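You operate a simulated robot arm through the tools that you are given. There is no shell and no other tool.

You run a simulated robot arm. Do the job below in one go: nothing can be reset, and whatever is moved stays where it is left.

TASK
Lock the rinse aid away in the base cabinet's pull-out basket.
Fine: free the latch, stand the bottle in the basket, push it in, shut the door and latch it again. Set down upright: rinse aid bottle. Where these are worked on the way, their far stop is far enough and under half their travel is too little: pull-out basket.

It is judged by the outcome, as a careful person would: the job done as asked, and still so three seconds after it is handed in. It fails if anything else is knocked over, pushed out of place, dropped, spilled or broken.

THE ROBOT
A 6-joint arm with a two-finger gripper, fixed in place. Base frame: the origin is on the floor under the middle of its stand, x ahead of it, y to its left, z up. Lengths are in mm, angles in rad, forces in N, time in s.
It reaches about 1572 mm from its shoulder. Its first joint turns from -2.897 to 2.897 rad. Payload 2.45 kg.
The TCP is the grasp point between the finger pads, 20 mm short of the fingertips. In the tool frame z runs along the fingers and y along their closing line. The gripper opens to 140 mm; its body begins 168 mm behind the TCP.
Orientation is that of the tool frame in the base frame, as a unit quaternion [x, y, z, w]. With the fingers straight down and closing along the base's y, the tool's x points along the base's -x, its y along +y and its z along -z.

THE INTERFACE
- The arm moves only by the tool arm_command. Its argument "moves" is a list that holds one entry, the list of rows, each a list of 7 numbers: the shift along the tool's x, y, z in m, then the turn, a rotation vector about the tool's x, y, z in rad, then the gripper command, from -1 (shut) to 1 (fully open), values between in proportion. In form: [[[x, y, z, rx, ry, rz, gripper], ...]]. A call has 1 to 20 rows; each row shifts and turns the commanded pose from where the row before left it, along the tool's axes as they then stand. Each row takes 0.2 s and may step no farther than 50 mm and 0.15 rad from the row before; otherwise, or with a gripper value out of range, the whole call is refused. A pose out of reach is approached as far as the arm can. The call stops where the force on the tool passes 90 N (or 10 N more than at its start, if that is more) or the arm is blocked; 0.2 s more then pass. Each finger travels about 45 mm/s and halts on what it meets, pressing with about 21 N; the grip force reading is that of the motor and also rises with nothing between the fingers. The clock runs only during rows and for 0.2 s after the last one: add rows that do not move to give the fingers time. The reply holds the time, the measured pose of the TCP, the force on the tool along the base axes, the opening and the grip force, in the units named above and with some noise, with the torque about the TCP (base axes, N m) and any sound that the robot's microphone picked up.
- Cameras (640 x 400 px; columns grow to the right, rows downward): "scene" is fixed at [44.5, 505.7, 1144.6]; the picture's right is [0.24, -0.97, 0.00], its down [-0.18, -0.04, -0.98] and it looks along [0.95, 0.23, -0.18] (base axes); focal length 214 px, centre (320, 200). "wrist" rides on the gripper at [78, 11, -209] in the tool frame; the picture's right is [-0.14, 0.99, 0.00], its down [-0.92, -0.13, -0.37] and it looks along [-0.36, -0.05, 0.93] (tool axes); focal length 280 px, centre (320, 200). There is no depth. A picture from a camera that has moved, and an enlarged one, comes with that camera's place and axes in the base frame and with its lens. The place of the scene camera against the robot may be out by one fixed shift of up to 25 mm in any direction.
- snapshot(camera): a new picture of that camera. The clock stands still meanwhile.
- enlarge(camera, box): a new picture of the part [left, top, right, bottom] of that camera's present view, enlarged. The clock stands still meanwhile.
- close_job(): hands the job in; it is judged then, once.

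Places have to be worked out from the pictures, the camera data and where the tool is seen. Open the gripper and draw the arm clear of the work before you hand the job in, unless the task says otherwise.

The tools are called as name(argument=value, ...) on one line, values as JSON. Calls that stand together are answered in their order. arm_command: Moves the arm, as the interface text tells. Its arguments: {"type":"object","properties":{"moves":{"type":"array","items":{"type":"array","items":{"type":"array","items":{"type":"number"}}}}},"required":["moves"]} The other tools are called the same way: snapshot (camera) takes a picture; enlarge (camera, box) takes an enlarged picture of a part of a camera's view; close_job () hands the job in.

At the start:

```text
time_s: 0.0
tcp_pos: [484.3, 658.6, 1230.9]
orientation: [0.0, 1.0, 0.001, 0.0]
contact_force: [0.0, 0.5, 0.2]
ft_torque: [0.01, 0.0, -0.01]
width: 140.0
gripper_force: 0.0
```

scene: 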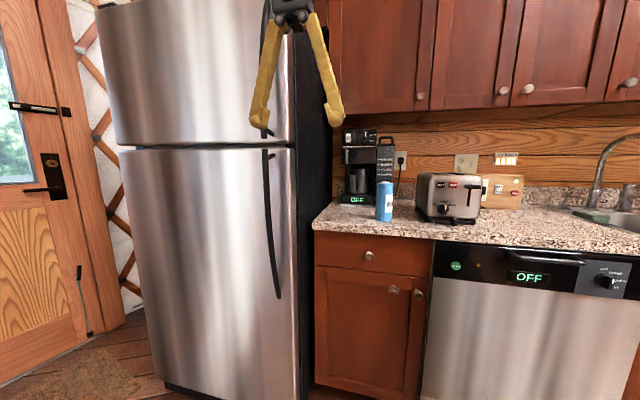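
wrist: 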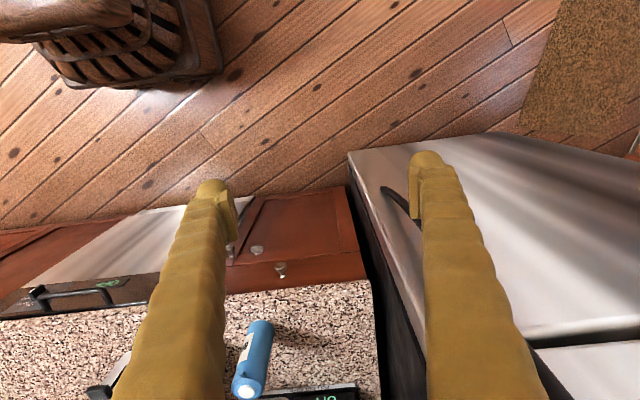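

I see a base cabinet with a drawer and door between the fridge and dishwasher, a blue bottle on the counter, and what may be a latch near the door knob. I'll look closer at these.

enlarge(camera="scene", box=[300, 220, 460, 400])

enlarge(camera="scene", box=[320, 120, 480, 240])

enlarge(camera="wrist", box=[200, 180, 400, 400])

```text
2.22 times, centred on (380, 310) of scene
camera zoom: at [44.5, 505.7, 1144.6], right [0.24, -0.97, 0.0], down [-0.18, -0.04, -0.98], along [0.95, 0.23, -0.18], focal length 477 px, centre (187, -44)
```

zoom: 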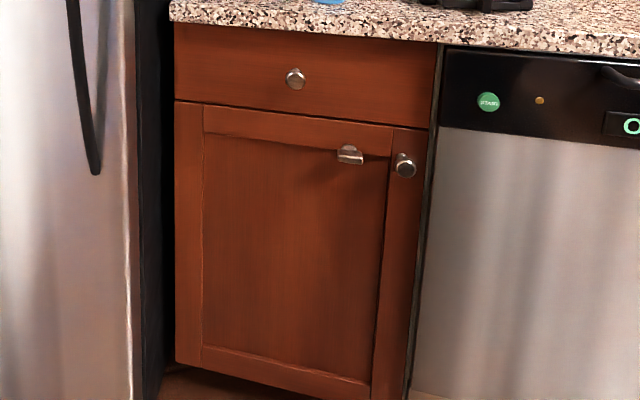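

```text
3.33 times, centred on (400, 180) of scene
camera zoom: at [44.5, 505.7, 1144.6], right [0.24, -0.97, 0.0], down [-0.18, -0.04, -0.98], along [0.95, 0.23, -0.18], focal length 715 px, centre (53, 267)
```

zoom: 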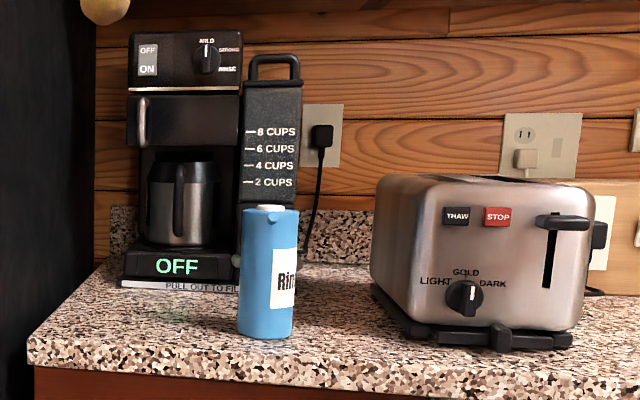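

```text
1.82 times, centred on (300, 290) of wrist
camera zoom: at [407.2, 667.9, 1439.5], right [0.14, 0.99, 0.0], down [0.92, -0.13, 0.37], along [0.36, -0.05, -0.93], focal length 510 px, centre (356, 36)
```

zoom: 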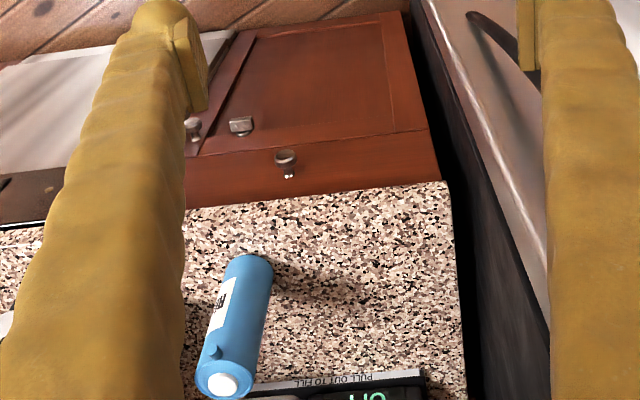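

The latch is a small chrome piece on the door, roughly (838, 408, 680). The door knob is about (835, 321, 672) and the bottle base about (924, 450, 910). I'll move down in front of the door and pitch the tool forward so the wrist camera can look at the latch.

arm_command(moves=[[[-0.00633, -0.01908, 0.04425, 0, 0, 0, 1], [-0.00633, -0.01908, 0.04425, 0, 0, 0, 1], [-0.00633, -0.01908, 0.04425, 0, 0, 0, 1], [-0.00633, -0.01908, 0.04425, 0, 0, 0, 1], [-0.00633, -0.01908, 0.04425, 0, 0, 0, 1], [-0.00633, -0.01908, 0.04425, 0, 0, 0, 1], [-0.00633, -0.01908, 0.04425, 0, 0, 0, 1], [-0.00633, -0.01908, 0.04425, 0, 0, 0, 1], [-0.00633, -0.01908, 0.04425, 0, 0, 0, 1], [-0.00633, -0.01908, 0.04425, 0, 0, 0, 1], [-0.00633, -0.01908, 0.04425, 0, 0, 0, 1], [-0.00633, -0.01908, 0.04425, 0, 0, 0, 1], [0, 0, 0, 0, -0.15, 0, 1], [0, 0, 0, 0, -0.15, 0, 1], [0, 0, 0, 0, -0.15, 0, 1], [0, 0, 0, 0, -0.15, 0, 1], [0, 0, 0, 0, -0.15, 0, 1], [0, 0, 0, 0, -0.15, 0, 1], [0, 0, 0, 0, -0.15, 0, 1], [0, 0, 0, 0, 0, 0, 1]]])

snapshot(camera="wrist")

snapshot(camera="scene")

```text
time_s: 4.2
tcp_pos: [584.0, 473.2, 755.9]
orientation: [-0.004, 0.869, -0.016, 0.495]
contact_force: [-0.4, -0.7, -0.1]
ft_torque: [0.01, 0.0, -0.01]
width: 139.9
gripper_force: 0.1
out of reach, approached as far as the arm can: row 17, 18, 19
```

```text
taken
camera wrist: at [365.5, 486.0, 794.7], right [0.08, 0.99, 0.09], down [0.15, -0.1, 0.98], along [0.98, -0.07, -0.16], focal length 280 px, centre (320, 200)
```

wrist: 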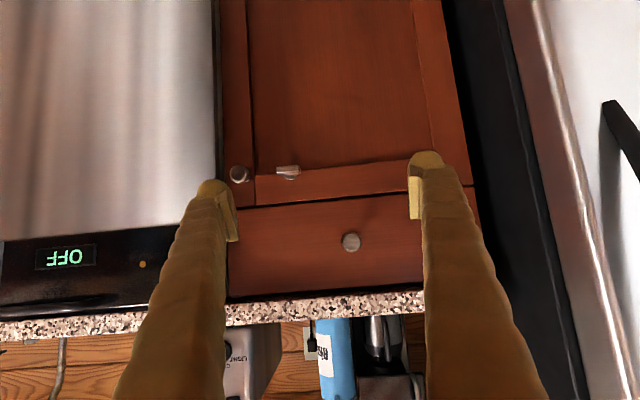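

```text
taken
```

scene: 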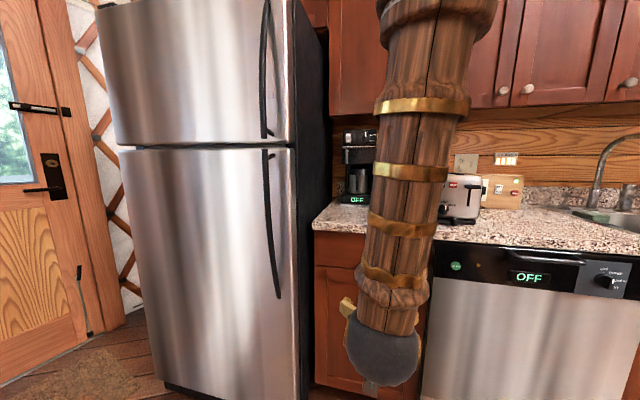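

The view now shows the latch and knob face on (picture is upside down). The arm reported being slightly out of reach here (folded too near), so I'll note this and zoom in on the latch.

enlarge(camera="wrist", box=[220, 140, 320, 210])

enlarge(camera="wrist", box=[200, 0, 500, 320])

```text
5.71 times, centred on (270, 175) of wrist
camera zoom: at [365.5, 486.0, 794.7], right [0.08, 0.99, 0.09], down [0.15, -0.1, 0.98], along [0.98, -0.07, -0.16], focal length 1602 px, centre (606, 343)
```

zoom: 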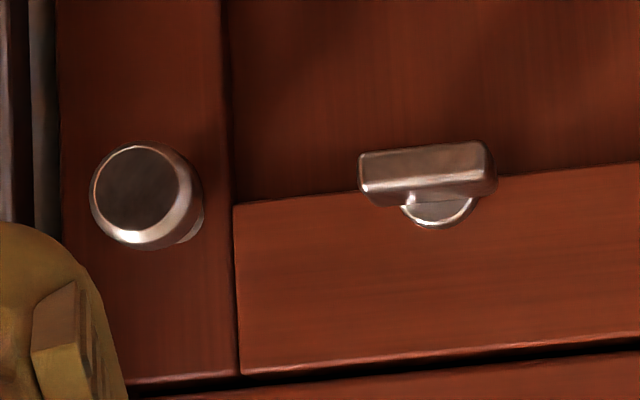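

```text
1.25 times, centred on (350, 160) of wrist
camera zoom: at [365.5, 486.0, 794.7], right [0.08, 0.99, 0.09], down [0.15, -0.1, 0.98], along [0.98, -0.07, -0.16], focal length 350 px, centre (282, 250)
```

zoom: 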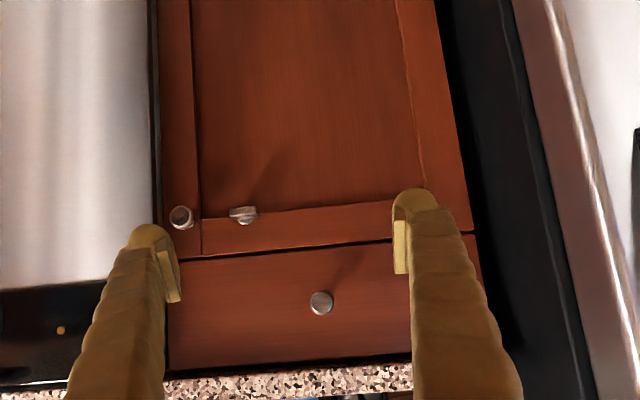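

The latch is a T-shaped thumb-turn: a horizontal bar, about 40 mm long, on a round base. I place it near (845, 404, 660) and the door knob near (843, 315, 657). I'll move forward and level the tool out to point at the door.

arm_command(moves=[[[-0.0006, -0.0163, 0.0394, 0, 0, 0, 1], [-0.0006, -0.0163, 0.0394, 0, 0, 0, 1], [-0.0006, -0.0163, 0.0394, 0, 0, 0, 1], [0, 0, 0, 0, -0.13, 0, 1], [0, 0, 0, 0, -0.13, 0, 1], [0, 0, 0, 0, -0.13, 0, 1], [0, 0, 0, 0, -0.13, 0, 1], [0, 0, 0, 0, 0, 0, 1]]])

snapshot(camera="wrist")

snapshot(camera="scene")

```text
time_s: 6.0
tcp_pos: [761.0, 530.7, 812.5]
orientation: [-0.006, 0.711, -0.014, 0.703]
contact_force: [-0.7, 0.5, -0.3]
ft_torque: [0.01, 0.02, -0.02]
width: 140.2
gripper_force: 0.1
out of reach, approached as far as the arm can: row 1, 2, 3, 4, 5, 6, 7
```

```text
taken
camera wrist: at [552.2, 540.9, 736.2], right [0.01, 0.99, 0.11], down [-0.36, -0.1, 0.93], along [0.93, -0.05, 0.36], focal length 280 px, centre (320, 200)
```

wrist: 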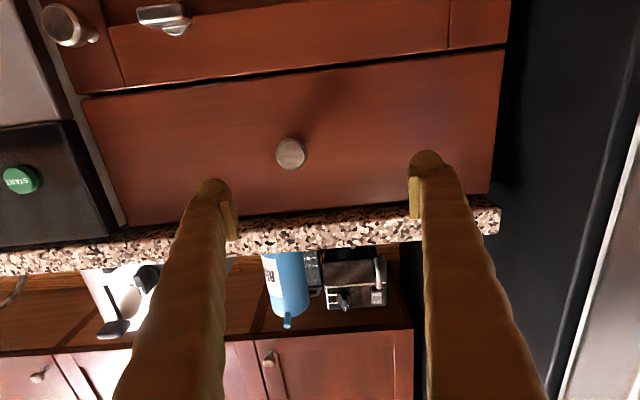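

```text
taken
```

scene: 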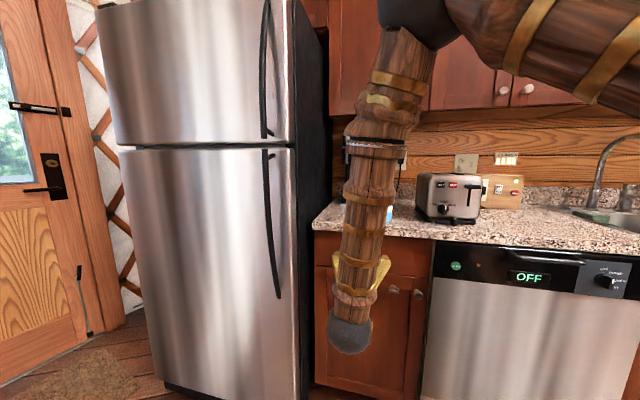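

The arm held the requested orientation but gave up position, which suggests its wrist is bent the wrong way round and sits at a limit. I'll back up to an open pose with the fingers down, then try a different wrist route.

arm_command(moves=[[[-0.034, 0, -0.034, 0, 0, 0, 1], [-0.034, 0, -0.034, 0, 0, 0, 1], [-0.034, 0, -0.034, 0, 0, 0, 1], [-0.034, 0, -0.034, 0, 0, 0, 1], [-0.034, 0, -0.034, 0, 0, 0, 1], [0, 0, 0, 0, 0.14, 0, 1], [0, 0, 0, 0, 0.14, 0, 1], [0, 0, 0, 0, 0.14, 0, 1], [0, 0, 0, 0, 0.14, 0, 1], [0, 0, 0, 0, 0.14, 0, 1], [0, 0, 0, 0, 0.14, 0, 1], [0, 0, 0, 0, 0.14, 0, 1], [0, 0, 0, 0, 0.14, 0, 1], [0, 0, 0, 0, 0.14, 0, 1], [0, 0, 0, 0, 0.14, 0, 1], [0, 0, 0, 0, 0.14, 0, 1], [0, 0, 0, 0, 0, 0, 1]]])

snapshot(camera="scene")

snapshot(camera="wrist")

```text
time_s: 9.6
tcp_pos: [594.7, 536.3, 990.2]
orientation: [0.0, 1.0, 0.001, 0.014]
contact_force: [-1.0, -0.3, 0.9]
ft_torque: [0.01, 0.04, -0.02]
width: 140.2
gripper_force: 0.1
out of reach, approached as far as the arm can: row 1
```

```text
taken
```

scene: 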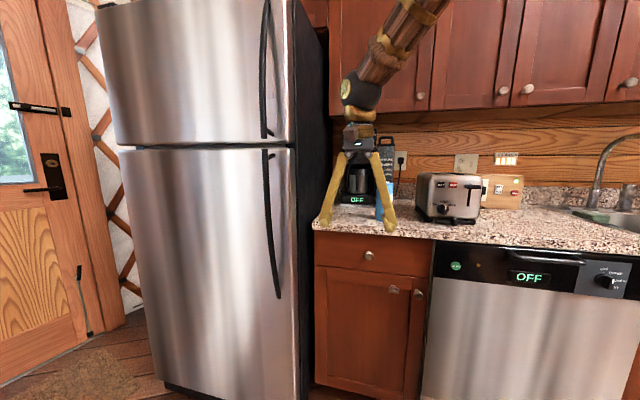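

```text
taken
camera wrist: at [511.8, 545.9, 1195.7], right [0.14, 0.99, 0.01], down [0.91, -0.13, 0.39], along [0.39, -0.05, -0.92], focal length 280 px, centre (320, 200)
```

wrist: 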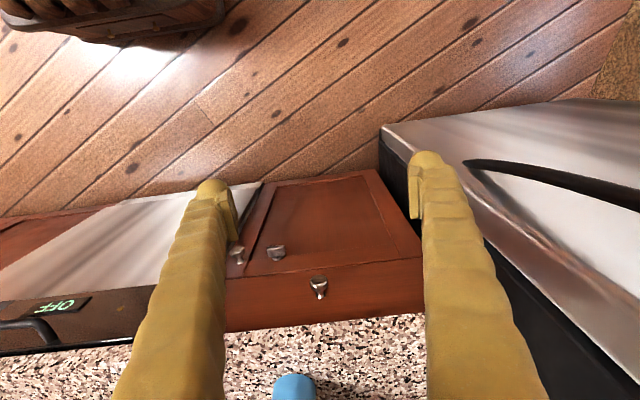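

The commanded pose follows the actual one, and the arm is back in a clean fingers-down pose. Next I'll swing the hand round via the right side, pivoting about the wrist, so it points forward with the wrist on its other branch.

arm_command(moves=[[[0.0317, -0.0287, 0, 0, 0, 0, 1], [0.0317, -0.0287, 0, 0, 0, 0, 1], [0.0317, -0.0287, 0, 0, 0, 0, 1], [-0.0282, -0.0282, -0.0026, 0.0926, -0.0926, 0, 1], [-0.0282, -0.0282, -0.0026, 0.0926, -0.0926, 0, 1], [-0.0282, -0.0282, -0.0026, 0.0926, -0.0926, 0, 1], [-0.0282, -0.0282, -0.0026, 0.0926, -0.0926, 0, 1], [-0.0282, -0.0282, -0.0026, 0.0926, -0.0926, 0, 1], [-0.0282, -0.0282, -0.0026, 0.0926, -0.0926, 0, 1], [-0.0393, 0.0067, -0.0026, -0.0221, -0.129, 0, 1], [-0.0393, 0.0067, -0.0026, -0.0221, -0.129, 0, 1], [-0.0393, 0.0067, -0.0026, -0.0221, -0.129, 0, 1], [-0.0393, 0.0067, -0.0026, -0.0221, -0.129, 0, 1], [-0.0393, 0.0067, -0.0026, -0.0221, -0.129, 0, 1], [-0.0393, 0.0067, -0.0026, -0.0221, -0.129, 0, 1], [-0.0393, 0.0067, -0.0026, -0.0221, -0.129, 0, 1], [-0.0393, 0.0067, -0.0026, -0.0221, -0.129, 0, 1]]])

snapshot(camera="scene")

snapshot(camera="wrist")

```text
time_s: 13.2
tcp_pos: [796.9, 449.8, 1302.1]
orientation: [-0.153, 0.679, -0.158, 0.7]
contact_force: [0.3, 0.8, -0.2]
ft_torque: [-0.02, -0.02, -0.04]
width: 139.9
gripper_force: 0.1
```

```text
taken
```

scene: 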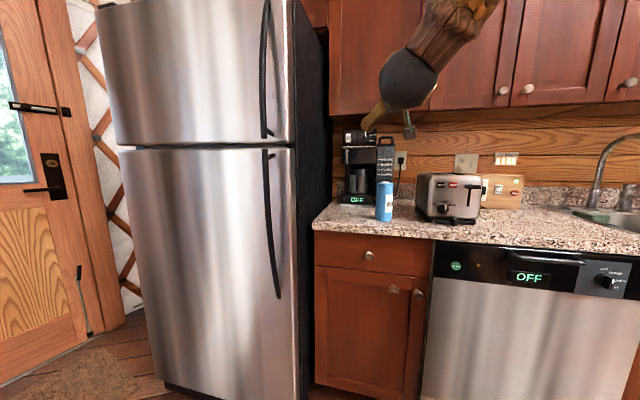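

```text
taken
camera wrist: at [591.0, 425.1, 1220.1], right [0.01, 0.95, -0.3], down [-0.4, 0.28, 0.87], along [0.92, 0.11, 0.38], focal length 280 px, centre (320, 200)
```

wrist: 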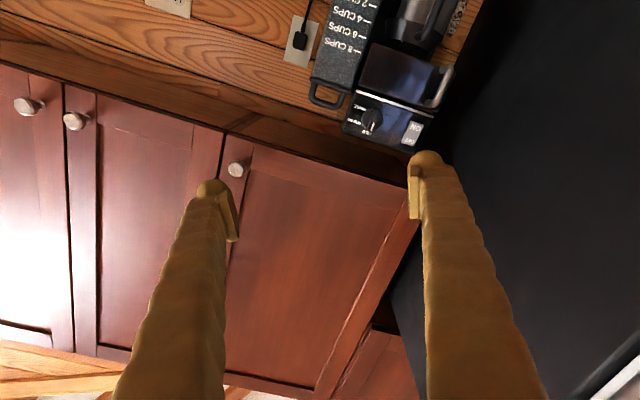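

That worked with no reach warnings: the hand now points forward at (797, 450, 1302). I'll back off from the counter edge and descend to latch height.

arm_command(moves=[[[0, 0, -0.04, 0, 0, 0, 1], [0, 0, -0.04, 0, 0, 0, 1], [0.0412, 0.0164, -0.0014, 0, 0, 0, 1], [0.0412, 0.0164, -0.0014, 0, 0, 0, 1], [0.0412, 0.0164, -0.0014, 0, 0, 0, 1], [0.0412, 0.0164, -0.0014, 0, 0, 0, 1], [0.0412, 0.0164, -0.0014, 0, 0, 0, 1], [0.0412, 0.0164, -0.0014, 0, 0, 0, 1], [0.0412, 0.0164, -0.0014, 0, 0, 0, 1], [0.0412, 0.0164, -0.0014, 0, 0, 0, 1], [0.0412, 0.0164, -0.0014, 0, 0, 0, 1], [0.0412, 0.0164, -0.0014, 0, 0, 0, 1], [0.0412, 0.0164, -0.0014, 0, 0, 0, 1], [0.0412, 0.0164, -0.0014, 0, 0, 0, 1], [0.0412, 0.0164, -0.0014, 0, 0, 0, 1]]])

snapshot(camera="scene")

snapshot(camera="wrist")

```text
time_s: 16.4
tcp_pos: [716.6, 412.3, 724.5]
orientation: [-0.153, 0.679, -0.158, 0.7]
contact_force: [0.1, 0.2, -0.7]
ft_torque: [0.02, 0.02, 0.0]
width: 140.2
gripper_force: 0.1
```

```text
taken
```

scene: 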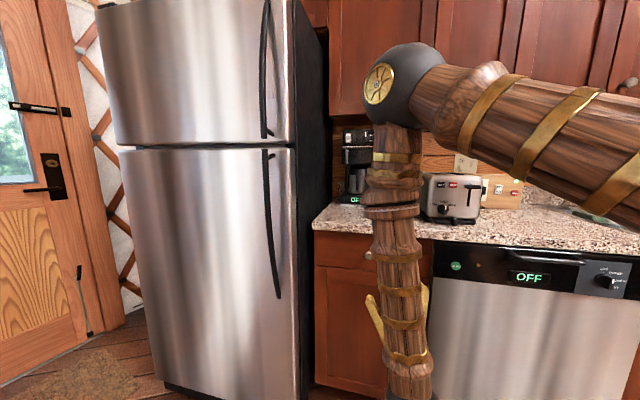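

```text
taken
camera wrist: at [509.4, 387.4, 642.1], right [0.01, 0.95, -0.3], down [-0.4, 0.28, 0.87], along [0.92, 0.11, 0.38], focal length 280 px, centre (320, 200)
```

wrist: 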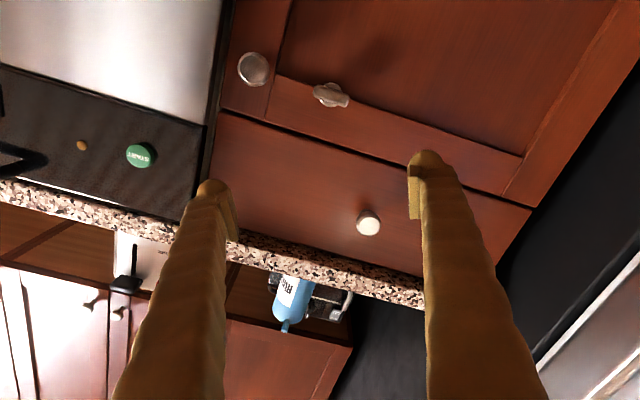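

No warnings here either, so this wrist branch reaches the door well. I'll zoom in on the latch and knob.

enlarge(camera="wrist", box=[220, 30, 380, 130])

```text
4.00 times, centred on (300, 80) of wrist
camera zoom: at [509.4, 387.4, 642.1], right [0.01, 0.95, -0.3], down [-0.4, 0.28, 0.87], along [0.92, 0.11, 0.38], focal length 1122 px, centre (400, 680)
```

zoom: 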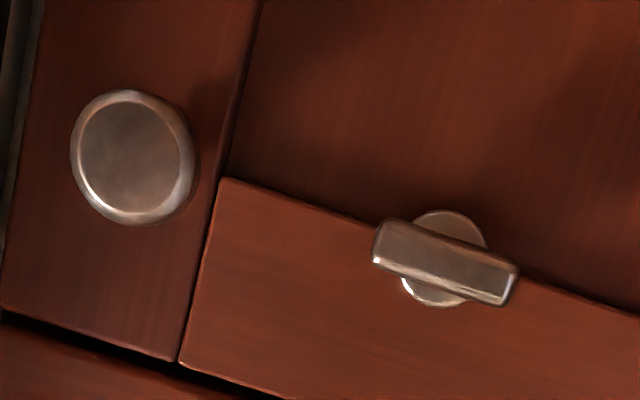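

The bar is horizontal and centred on its round base, about 43 mm long and 11 mm thick, centre near (850, 401, 655). I'll align in front of it, level the tool, and roll it so the fingers close vertically.

arm_command(moves=[[[0.0344, 0.0104, 0.0256, -0.0133, 0.028, 0, 0], [0.0344, 0.0104, 0.0256, 0, 0, 0, -0.2], [0, 0, 0, 0, 0, -0.1408, -0.286], [0, 0, 0, 0, 0, -0.1408, -0.286], [0, 0, 0, 0, 0, -0.1408, -0.286], [0, 0, 0, 0, 0, -0.1408, -0.286], [0, 0, 0, 0, 0, -0.1408, -0.286], [0, 0, 0, 0, 0, -0.1408, -0.286], [0, 0, 0, 0, 0, -0.1408, -0.286], [0, 0, 0, 0, 0, -0.1408, -0.286], [0, 0, 0, 0, 0, 0, -0.286]]])

snapshot(camera="wrist")

```text
time_s: 18.8
tcp_pos: [767.9, 400.7, 652.6]
orientation: [0.501, -0.5, 0.5, -0.499]
contact_force: [-0.3, 0.0, 0.1]
ft_torque: [0.03, 0.02, -0.02]
width: 50.3
gripper_force: 0.0
```

```text
taken
camera wrist: at [559.4, 321.5, 641.6], right [0.0, 0.14, -0.99], down [-0.37, 0.92, 0.13], along [0.93, 0.36, 0.05], focal length 280 px, centre (320, 200)
```

wrist: 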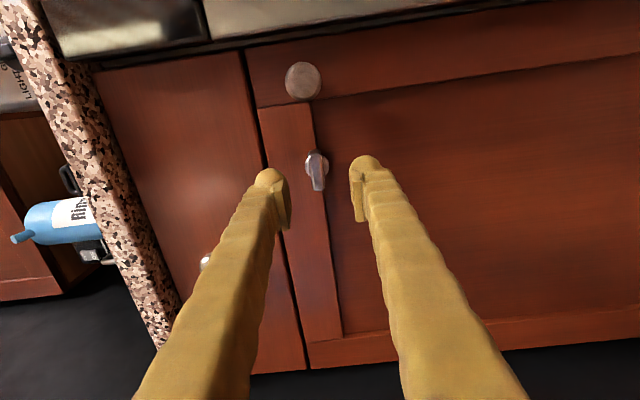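

The tool now points straight at the door with vertical closing. I'll zoom to fix the latch's exact place relative to the fingers.

enlarge(camera="wrist", box=[260, 120, 380, 220])

```text
4.00 times, centred on (320, 170) of wrist
camera zoom: at [559.4, 321.5, 641.6], right [0.0, 0.14, -0.99], down [-0.37, 0.92, 0.13], along [0.93, 0.36, 0.05], focal length 1122 px, centre (320, 320)
```

zoom: 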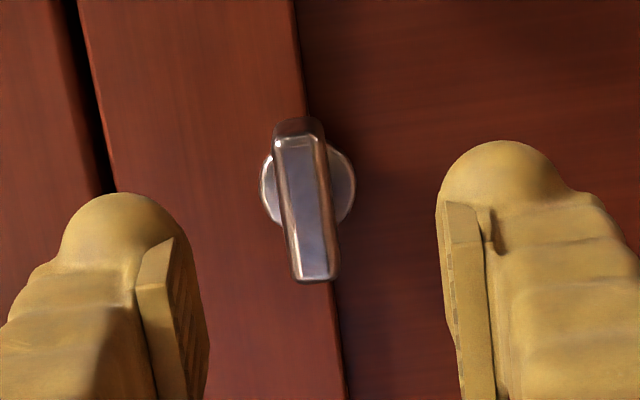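

The bar's front face sits at about x=847.5, y=402, z=656. I'll advance so the fingertips straddle it by about 10 mm, then check before closing.

arm_command(moves=[[[-0.001, -0.003, 0.035, 0, 0, 0, -0.286], [0, 0, 0.034, 0, 0, 0, -0.286], [0, 0, 0, 0, 0, 0, -0.286]]])

enlarge(camera="wrist", box=[260, 100, 380, 200])

snapshot(camera="scene")

```text
time_s: 19.6
tcp_pos: [838.2, 403.3, 655.5]
orientation: [0.5, -0.5, 0.5, -0.5]
contact_force: [0.5, -0.2, 0.1]
ft_torque: [0.0, 0.01, 0.01]
width: 50.2
gripper_force: 0.1
```

```text
4.00 times, centred on (320, 150) of wrist
camera zoom: at [629.0, 323.9, 644.6], right [0.0, 0.14, -0.99], down [-0.37, 0.92, 0.13], along [0.93, 0.36, 0.05], focal length 1122 px, centre (320, 400)
```

zoom: 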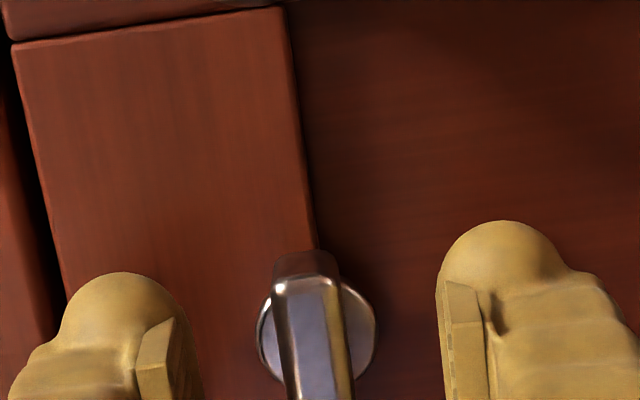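

```text
taken
```

scene: 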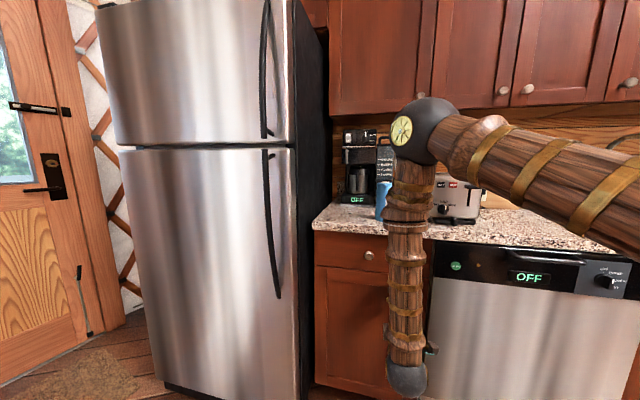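

Let me view a larger crop to see the bar relative to the fingertips.

enlarge(camera="wrist", box=[240, 140, 400, 260])

```text
3.33 times, centred on (320, 200) of wrist
camera zoom: at [629.0, 323.9, 644.6], right [0.0, 0.14, -0.99], down [-0.37, 0.92, 0.13], along [0.93, 0.36, 0.05], focal length 935 px, centre (320, 200)
```

zoom: 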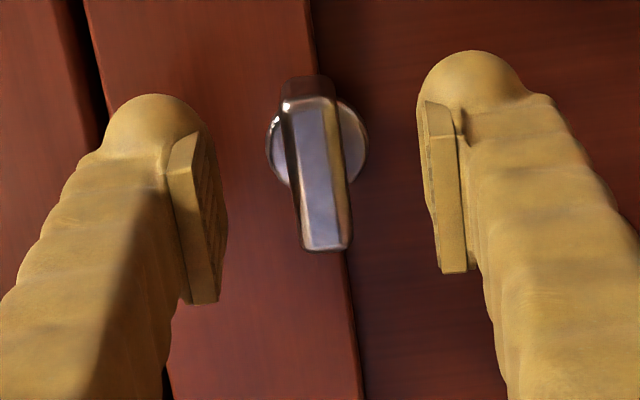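

The bar is centred between the pads. I'll close on it now.

arm_command(moves=[[[0, 0, 0, 0, 0, 0, -1], [0, 0, 0, 0, 0, 0, -1], [0, 0, 0, 0, 0, 0, -1], [0, 0, 0, 0, 0, 0, -1]]])

enlarge(camera="wrist", box=[240, 140, 400, 260])

```text
time_s: 20.6
tcp_pos: [837.8, 402.3, 655.9]
orientation: [-0.5, 0.5, -0.5, 0.5]
contact_force: [0.1, -0.9, 10.9]
ft_torque: [-0.01, -0.1, -0.08]
width: 12.9
gripper_force: 40.1
```

```text
3.33 times, centred on (320, 200) of wrist
camera zoom: at [628.9, 323.9, 645.0], right [0.0, 0.14, -0.99], down [-0.37, 0.92, 0.13], along [0.93, 0.36, 0.05], focal length 935 px, centre (320, 200)
```

zoom: 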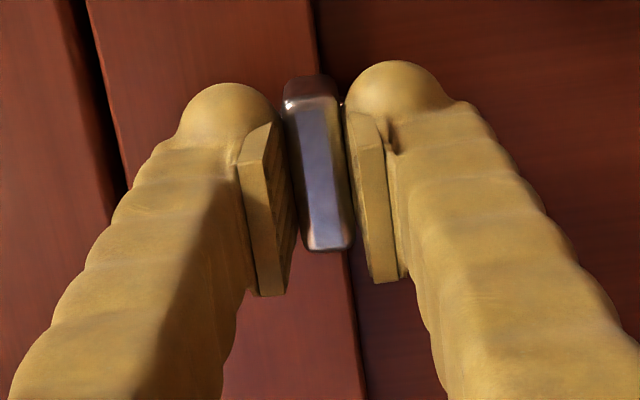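

Gripped at 12.9 mm wide. I'll nudge up 1 mm to take off the vertical load, then try a small turn in one direction and read the torque.

arm_command(moves=[[[0, -0.001, 0, 0, 0, 0.04, -1], [0, 0, 0, 0, 0, 0.05, -1], [0, 0, 0, 0, 0, 0.05, -1], [0, 0, 0, 0, 0, 0, -1]]])

enlarge(camera="wrist", box=[240, 140, 400, 260])

```text
time_s: 21.6
tcp_pos: [836.7, 401.1, 656.3]
orientation: [-0.464, 0.534, -0.463, 0.534]
contact_force: [3.1, 7.9, 2.6]
ft_torque: [-1.16, -0.02, -0.09]
width: 15.3
gripper_force: 42.0
```

```text
3.33 times, centred on (320, 200) of wrist
camera zoom: at [628.0, 325.5, 634.5], right [0.0, 0.27, -0.96], down [-0.37, 0.89, 0.25], along [0.93, 0.35, 0.1], focal length 935 px, centre (320, 200)
```

zoom: 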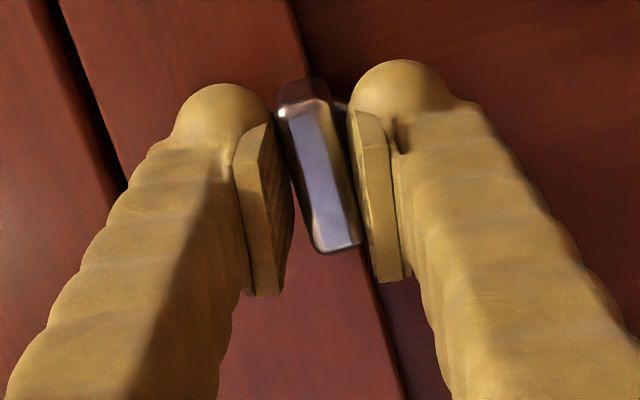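

The bar resists this way: torque built to -1.16 Nm and the fingers were forced apart. I'll turn back and try the opposite direction.

arm_command(moves=[[[0, 0, 0, 0, 0, -0.07, -1], [0, 0, 0, 0, 0, -0.07, -1], [0, 0, 0, 0, 0, -0.05, -1], [0, 0, 0, 0, 0, -0.05, -1], [0, 0, 0, 0, 0, -0.05, -1], [0, 0, 0, 0, 0, 0, -1]]])

enlarge(camera="wrist", box=[240, 140, 400, 260])

```text
time_s: 23.0
tcp_pos: [836.3, 401.8, 655.9]
orientation: [0.537, -0.46, 0.536, -0.46]
contact_force: [3.7, 2.8, -4.9]
ft_torque: [0.03, -0.03, -0.3]
width: 13.0
gripper_force: 39.5
```

```text
3.33 times, centred on (320, 200) of wrist
camera zoom: at [627.8, 321.9, 657.4], right [0.0, -0.01, -1.0], down [-0.37, 0.93, -0.01], along [0.93, 0.37, -0.01], focal length 935 px, centre (320, 200)
```

zoom: 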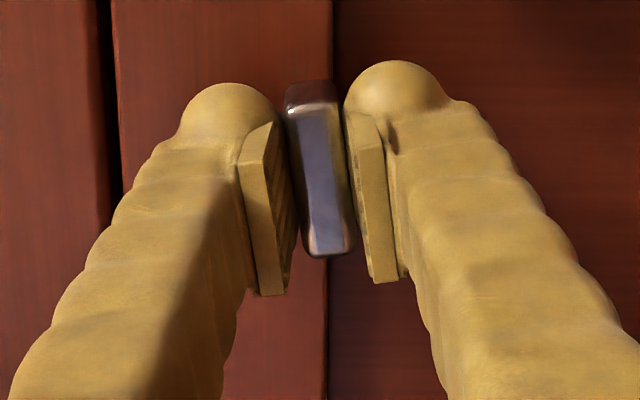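

This way the latch turns freely (bar follows, torque ~0). I'll keep turning towards a quarter turn, watching the torque.

arm_command(moves=[[[0, 0, 0, 0, 0, -0.1, -1], [0, 0, 0, 0, 0, -0.1, -1], [0, 0, 0, 0, 0, -0.1, -1], [0, 0, 0, 0, 0, -0.1, -1], [0, 0, 0, 0, 0, -0.1, -1], [0, 0, 0, 0, 0, -0.1, -1], [0, 0, 0, 0, 0, -0.1, -1], [0, 0, 0, 0, 0, 0, -1]]])

enlarge(camera="wrist", box=[200, 100, 440, 280])

```text
time_s: 24.8
tcp_pos: [837.4, 402.6, 656.0]
orientation: [0.662, -0.25, 0.661, -0.248]
contact_force: [1.9, 1.9, 5.6]
ft_torque: [-0.02, -0.42, -0.3]
width: 12.9
gripper_force: 39.2
```

```text
2.22 times, centred on (320, 190) of wrist
camera zoom: at [628.6, 341.4, 708.5], right [0.0, -0.65, -0.76], down [-0.37, 0.7, -0.61], along [0.93, 0.28, -0.24], focal length 623 px, centre (320, 222)
```

zoom: 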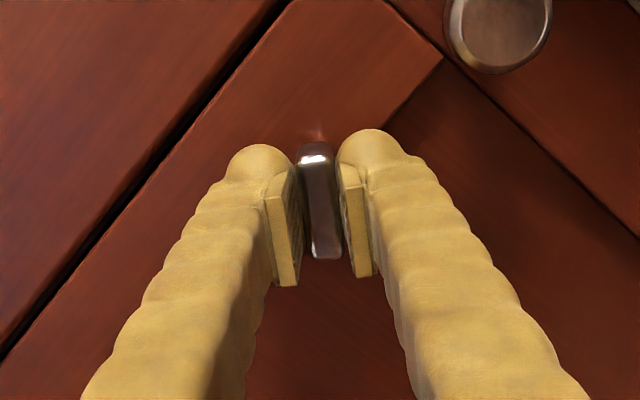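

It has turned about 49° with nearly no torque. I'll continue to a full 90°.

arm_command(moves=[[[0, 0, 0, 0, 0, -0.09, -1], [0, 0, 0, 0, 0, -0.09, -1], [0, 0, 0, 0, 0, -0.09, -1], [0, 0, 0, 0, 0, -0.09, -1], [0, 0, 0, 0, 0, -0.09, -1], [0, 0, 0, 0, 0, -0.09, -1], [0, 0, 0, 0, 0, -0.09, -1], [0, 0, 0, 0, 0, -0.09, -1], [0, 0, 0, 0, 0, 0, -1]]])

enlarge(camera="wrist", box=[200, 100, 440, 280])

```text
time_s: 26.8
tcp_pos: [837.3, 402.2, 656.6]
orientation: [0.706, 0.001, 0.708, 0.001]
contact_force: [2.9, 19.7, 30.9]
ft_torque: [0.07, -0.41, 0.2]
width: 13.0
gripper_force: 39.8
```

```text
2.22 times, centred on (320, 190) of wrist
camera zoom: at [628.3, 390.8, 734.8], right [0.0, -0.99, -0.14], down [-0.37, 0.13, -0.92], along [0.93, 0.05, -0.36], focal length 623 px, centre (320, 222)
```

zoom: 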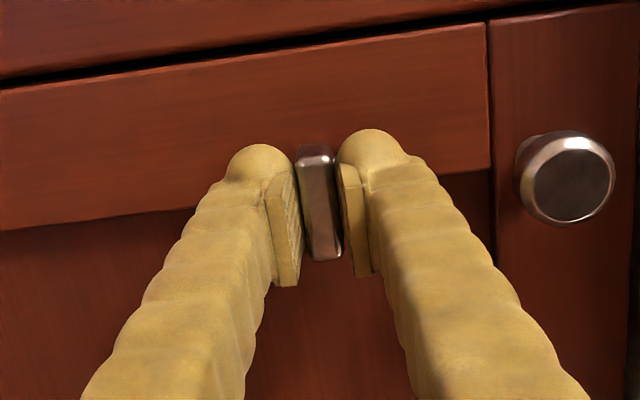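

The bar is now vertical. I'll test a little further to see whether this is the stop.

arm_command(moves=[[[0, 0, 0, 0, 0, -0.06, -1], [0, 0, 0, 0, 0, -0.06, -1], [0, 0, 0, 0, 0, 0, -1]]])

enlarge(camera="wrist", box=[200, 100, 440, 280])

```text
time_s: 27.6
tcp_pos: [837.2, 401.7, 657.5]
orientation: [0.706, 0.044, 0.705, 0.041]
contact_force: [4.4, 34.6, 12.8]
ft_torque: [1.16, -0.15, 0.34]
width: 15.0
gripper_force: 41.3
```

```text
2.22 times, centred on (320, 190) of wrist
camera zoom: at [628.1, 400.1, 735.3], right [0.0, -1.0, -0.02], down [-0.37, 0.02, -0.93], along [0.93, 0.01, -0.37], focal length 623 px, centre (320, 222)
```

zoom: 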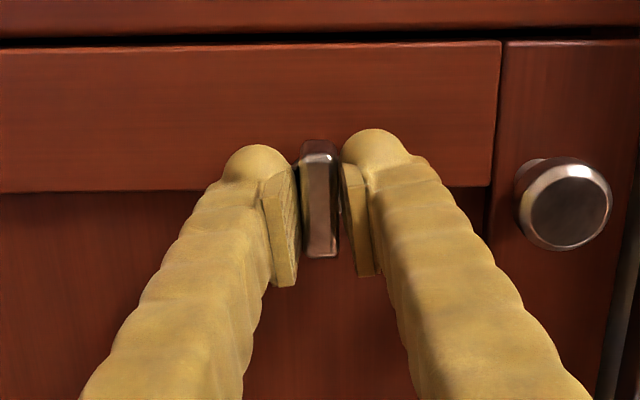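

Torque rose to 1.16 Nm, so vertical is the free stop. I'll relax, open, and back straight off, then roll back to vertical closing for the door knob.

arm_command(moves=[[[0, 0, 0, 0, 0, 0.1, -1], [0, 0, 0, 0, 0, 0, -0.286], [0, 0, 0, 0, 0, 0, -0.286], [0, 0, 0, 0, 0, 0, -0.286], [0, 0, -0.04, 0, 0, 0, -0.286], [0, 0, -0.04, 0, 0, 0, -0.286], [0, 0, 0, 0, 0, 0, -0.286]]])

snapshot(camera="wrist")

```text
time_s: 29.2
tcp_pos: [755.1, 402.3, 656.6]
orientation: [0.708, 0.008, 0.707, 0.008]
contact_force: [0.5, -0.2, 0.4]
ft_torque: [0.01, -0.01, 0.0]
width: 50.0
gripper_force: 0.0
```

```text
taken
camera wrist: at [547.0, 392.6, 735.2], right [0.0, -0.99, -0.12], down [-0.37, 0.11, -0.92], along [0.93, 0.04, -0.37], focal length 280 px, centre (320, 200)
```

wrist: 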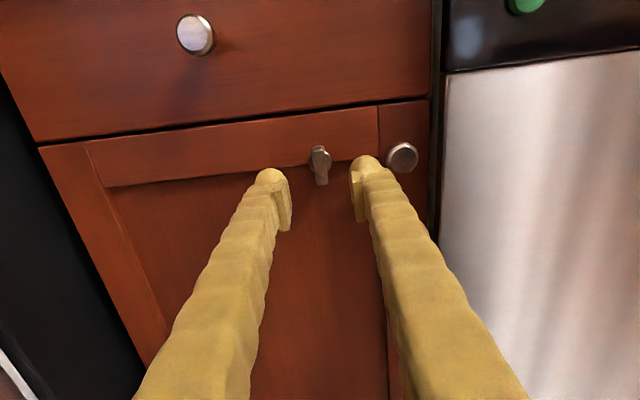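

The latch bar is upright and the tool is clear. I'll shift right to the knob (about y=312, z=655), roll back so the fingers close vertically, and look again.

arm_command(moves=[[[0, 0.045, 0, 0, 0, 0, 0], [0, 0.0445, 0, 0, 0, 0, 0], [0, 0, 0, 0, 0, 0.1448, 0], [0, 0, 0, 0, 0, 0.1448, 0], [0, 0, 0, 0, 0, 0.1448, 0], [0, 0, 0, 0, 0, 0.1448, 0], [0, 0, 0, 0, 0, 0.1448, 0], [0, 0, 0, 0, 0, 0.1448, 0], [0, 0, 0, 0, 0, 0.1448, 0], [0, 0, 0, 0, 0, 0.1448, 0], [0, 0, 0, 0, 0, 0.1448, 0], [0, 0, 0, 0, 0, 0.1448, 0], [0, 0, 0, 0, 0, 0.1448, 0], [0, 0, 0, 0, 0, 0, 0]]])

enlarge(camera="wrist", box=[200, 80, 440, 260])

```text
time_s: 32.2
tcp_pos: [755.7, 313.2, 657.5]
orientation: [-0.5, 0.501, -0.498, 0.501]
contact_force: [0.3, -0.5, -0.7]
ft_torque: [-0.02, 0.04, 0.01]
width: 70.1
gripper_force: 0.0
```

```text
2.22 times, centred on (320, 170) of wrist
camera zoom: at [547.7, 233.3, 647.3], right [0.0, 0.14, -0.99], down [-0.37, 0.92, 0.13], along [0.93, 0.36, 0.05], focal length 623 px, centre (320, 267)
```

zoom: 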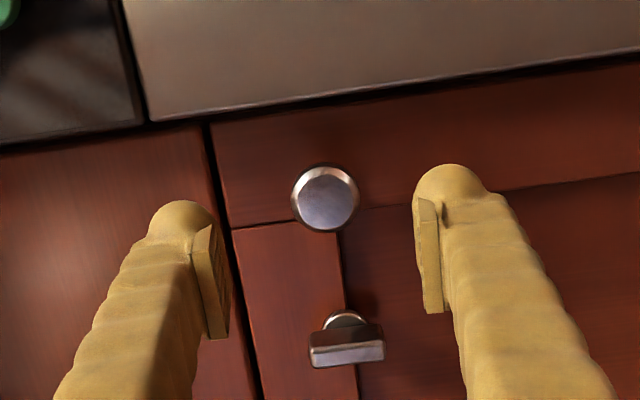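

The knob centre is at about (846, 314, 655), well centred between the open fingers. I'll advance onto it and close.

arm_command(moves=[[[-0.0008, 0.002, 0.043, 0, 0, 0, 0], [0, 0, 0.044, 0, 0, 0, 0], [0, 0, 0, 0, 0, 0, -1], [0, 0, 0, 0, 0, 0, -1], [0, 0, 0, 0, 0, 0, -1], [0, 0, 0, 0, 0, 0, -1]]])

enlarge(camera="wrist", box=[200, 80, 440, 260])

```text
time_s: 33.6
tcp_pos: [842.8, 312.2, 655.4]
orientation: [-0.5, 0.502, -0.499, 0.5]
contact_force: [1.2, 2.9, -15.6]
ft_torque: [-0.01, -0.11, -0.11]
width: 30.6
gripper_force: 38.0
```

```text
2.22 times, centred on (320, 170) of wrist
camera zoom: at [634.9, 233.1, 645.5], right [0.0, 0.14, -0.99], down [-0.37, 0.92, 0.13], along [0.93, 0.37, 0.05], focal length 623 px, centre (320, 267)
```

zoom: 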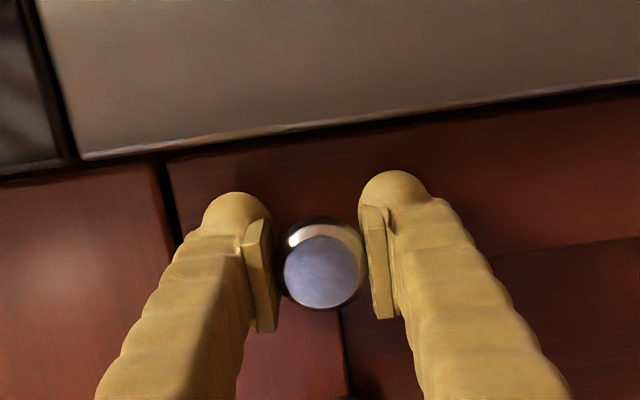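

Good grip on the knob (30.6 mm). I'll start swinging the door on an arc about the hinge at roughly (880, 720), in two small steps, and read the forces.

arm_command(moves=[[[-0.0024, 0.001, -0.0203, 0, 0.05, 0, -1], [-0.0024, 0, -0.0203, 0, 0.05, 0, -1], [0, 0, 0, 0, 0, 0, -1]]])

snapshot(camera="wrist")

snapshot(camera="scene")

```text
time_s: 34.4
tcp_pos: [802.6, 317.7, 656.6]
orientation: [-0.475, 0.526, -0.524, 0.473]
contact_force: [-2.6, -7.8, -25.4]
ft_torque: [-0.62, -0.07, 0.46]
width: 30.4
gripper_force: 44.6
```

```text
taken
camera wrist: at [587.4, 259.4, 645.5], right [0.01, 0.14, -0.99], down [-0.27, 0.95, 0.13], along [0.96, 0.27, 0.05], focal length 280 px, centre (320, 200)
```

wrist: 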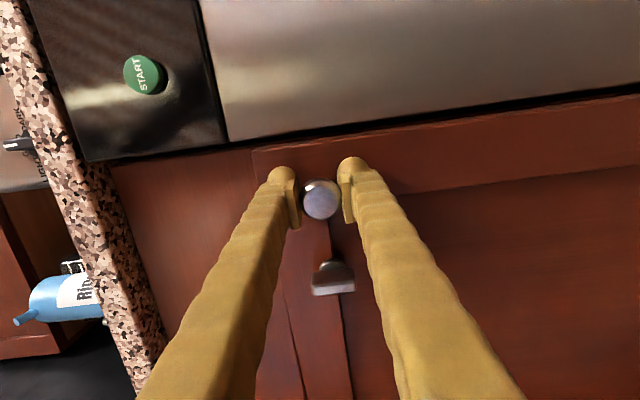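

```text
taken
```

scene: 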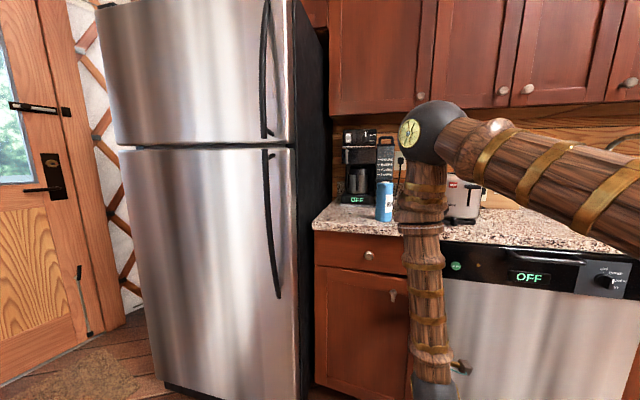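

The door is following with low force (knob still centred in the grip). I'll continue the arc a bit more and correct the height slightly.

arm_command(moves=[[[-0.003, 0.001, -0.0244, 0, 0.06, 0, -1], [-0.003, 0.001, -0.0244, 0, 0.06, 0, -1], [-0.003, 0, -0.0244, 0, 0.06, 0, -1], [-0.003, 0, -0.0244, 0, 0.06, 0, -1], [-0.003, 0, -0.0244, 0, 0.06, 0, -1], [0, 0, 0, 0, 0, 0, -1]]])

snapshot(camera="wrist")

snapshot(camera="scene")

```text
time_s: 35.9
tcp_pos: [686.7, 360.5, 656.9]
orientation: [0.389, -0.588, 0.59, -0.393]
contact_force: [-4.0, -6.2, 13.4]
ft_torque: [-0.05, 0.2, 0.29]
width: 30.3
gripper_force: 44.2
stopped in row 6: the force on the tool passed its limit at 91 N (the readings are from after the stop); the commanded pose is now the measured one
```

```text
taken
camera wrist: at [465.2, 369.0, 643.8], right [0.06, 0.13, -0.99], down [0.02, 0.99, 0.13], along [1.0, -0.03, 0.06], focal length 280 px, centre (320, 200)
```

wrist: 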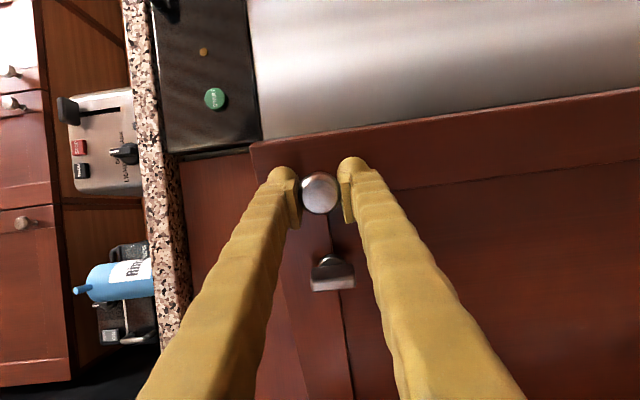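

```text
taken
```

scene: 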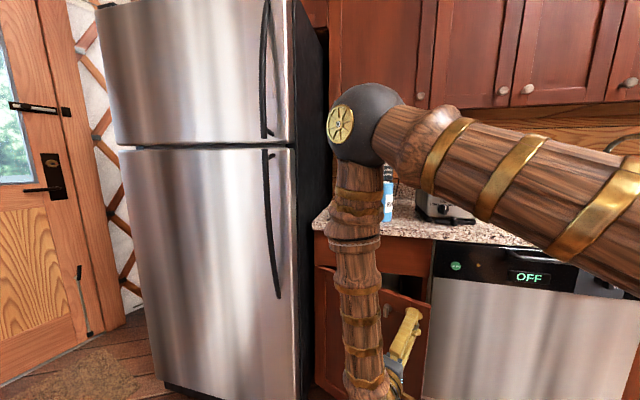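

The door is about 23° open; the stop looks like a jolt as the swing ended, since readings settled low. I'll continue more slowly.

arm_command(moves=[[[-0.0013, 0, -0.0122, 0, 0.03, 0, -1], [-0.0013, 0, -0.0122, 0, 0.03, 0, -1], [-0.0013, 0, -0.0122, 0, 0.03, 0, -1], [-0.0013, 0, -0.0122, 0, 0.03, 0, -1], [-0.0013, 0, -0.0122, 0, 0.03, 0, -1], [-0.0013, 0, -0.0122, 0, 0.03, 0, -1], [-0.0013, 0, -0.0122, 0, 0.03, 0, -1], [-0.0006, 0, -0.006, 0, 0.015, 0, -1], [0, 0, 0, 0, 0, 0, -1]]])

snapshot(camera="wrist")

snapshot(camera="scene")

```text
time_s: 37.9
tcp_pos: [612.9, 412.5, 656.2]
orientation: [-0.32, 0.63, -0.629, 0.324]
contact_force: [-29.0, -35.1, 35.9]
ft_torque: [0.2, 0.17, 0.0]
width: 30.2
gripper_force: 44.9
```

```text
taken
camera wrist: at [397.9, 470.4, 644.0], right [0.08, 0.11, -0.99], down [0.24, 0.96, 0.13], along [0.97, -0.25, 0.05], focal length 280 px, centre (320, 200)
```

wrist: 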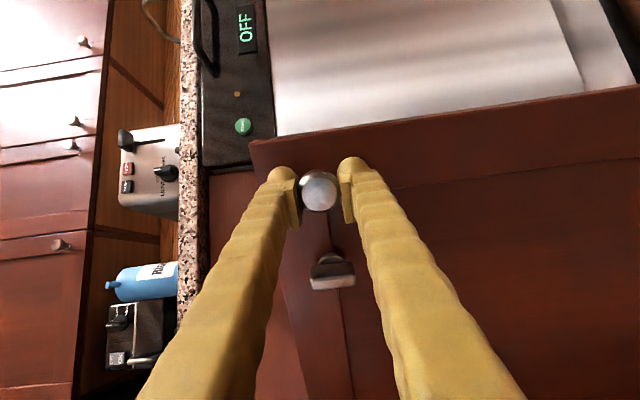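

```text
taken
```

scene: 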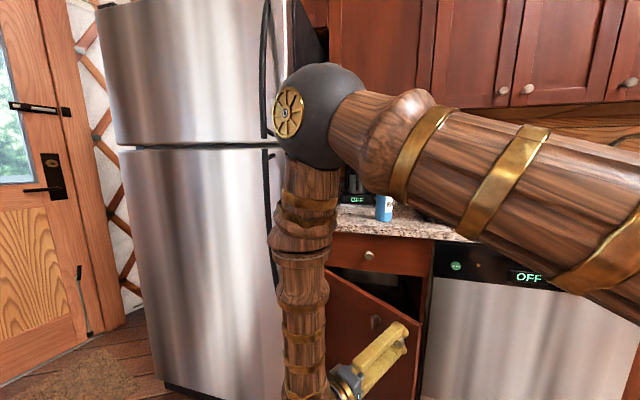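

The door is around 36° open but there is about 45 N pushing the tool outward, so my arc is slightly tight. I'll shift outward a little and continue with a gentler inward term.

arm_command(moves=[[[0.002, -0.0015, 0, 0, 0, 0, -1], [0.002, 0, 0, 0, 0, 0, -1], [0, 0, 0, 0, 0, 0, -1]]])

```text
time_s: 38.7
tcp_pos: [611.2, 411.2, 656.4]
orientation: [-0.321, 0.63, -0.628, 0.325]
contact_force: [29.4, 35.2, 1.7]
ft_torque: [0.01, 0.06, -0.08]
width: 30.8
gripper_force: 44.8
```

The correction overshot; about 2 mm is right. I'll split the difference and carry on with the arc.

arm_command(moves=[[[-0.002, 0, 0, 0, 0, 0, -1], [-0.0012, 0, -0.0122, 0, 0.03, 0, -1], [-0.0012, 0, -0.0122, 0, 0.03, 0, -1], [-0.0012, 0, -0.0122, 0, 0.03, 0, -1], [-0.0012, 0, -0.0122, 0, 0.03, 0, -1], [-0.0012, 0, -0.0122, 0, 0.03, 0, -1], [-0.0012, 0, -0.0122, 0, 0.03, 0, -1], [-0.0012, 0, -0.0122, 0, 0.03, 0, -1], [0, 0, 0, 0, 0, 0, -1]]])

```text
time_s: 40.7
tcp_pos: [551.0, 472.8, 656.2]
orientation: [0.253, -0.66, 0.661, -0.254]
contact_force: [-28.9, -23.6, 14.5]
ft_torque: [0.06, 0.11, -0.1]
width: 30.2
gripper_force: 45.2
```

About 48° open. I'll continue, easing outward slightly.

arm_command(moves=[[[0.0005, 0, -0.0122, 0, 0.03, 0, -1], [-0.0008, 0, -0.0122, 0, 0.03, 0, -1], [-0.001, 0, -0.0122, 0, 0.03, 0, -1], [-0.001, 0, -0.0122, 0, 0.03, 0, -1], [-0.001, 0, -0.0122, 0, 0.03, 0, -1], [-0.001, 0, -0.0122, 0, 0.03, 0, -1], [-0.001, 0, -0.0122, 0, 0.03, 0, -1], [-0.001, 0, -0.0122, 0, 0.03, 0, -1], [-0.001, 0, -0.0122, 0, 0.03, 0, -1], [0, 0, 0, 0, 0, 0, -1]]])

snapshot(camera="scene")

snapshot(camera="wrist")

```text
time_s: 42.9
tcp_pos: [497.0, 566.8, 656.4]
orientation: [-0.161, 0.688, -0.688, 0.164]
contact_force: [-8.6, -1.9, -5.7]
ft_torque: [0.01, -0.1, 0.33]
width: 30.3
gripper_force: 45.4
```

```text
taken
```

scene: 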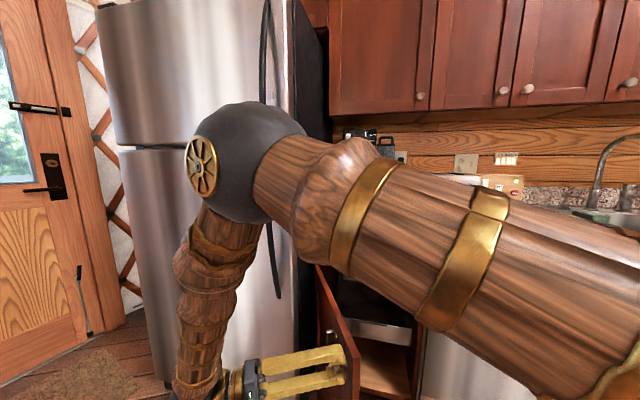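

```text
taken
camera wrist: at [332.5, 717.9, 644.7], right [0.13, 0.06, -0.99], down [0.66, 0.74, 0.13], along [0.74, -0.67, 0.05], focal length 280 px, centre (320, 200)
```

wrist: 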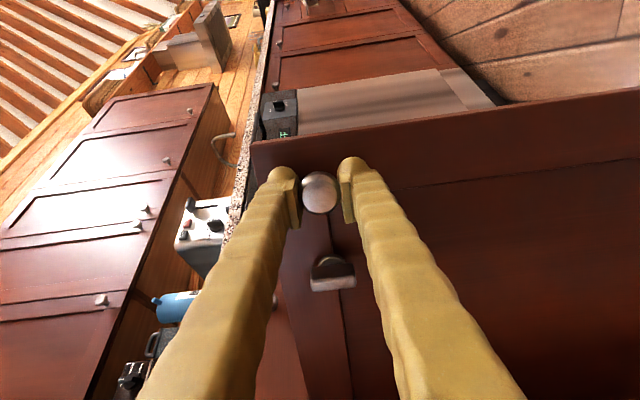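

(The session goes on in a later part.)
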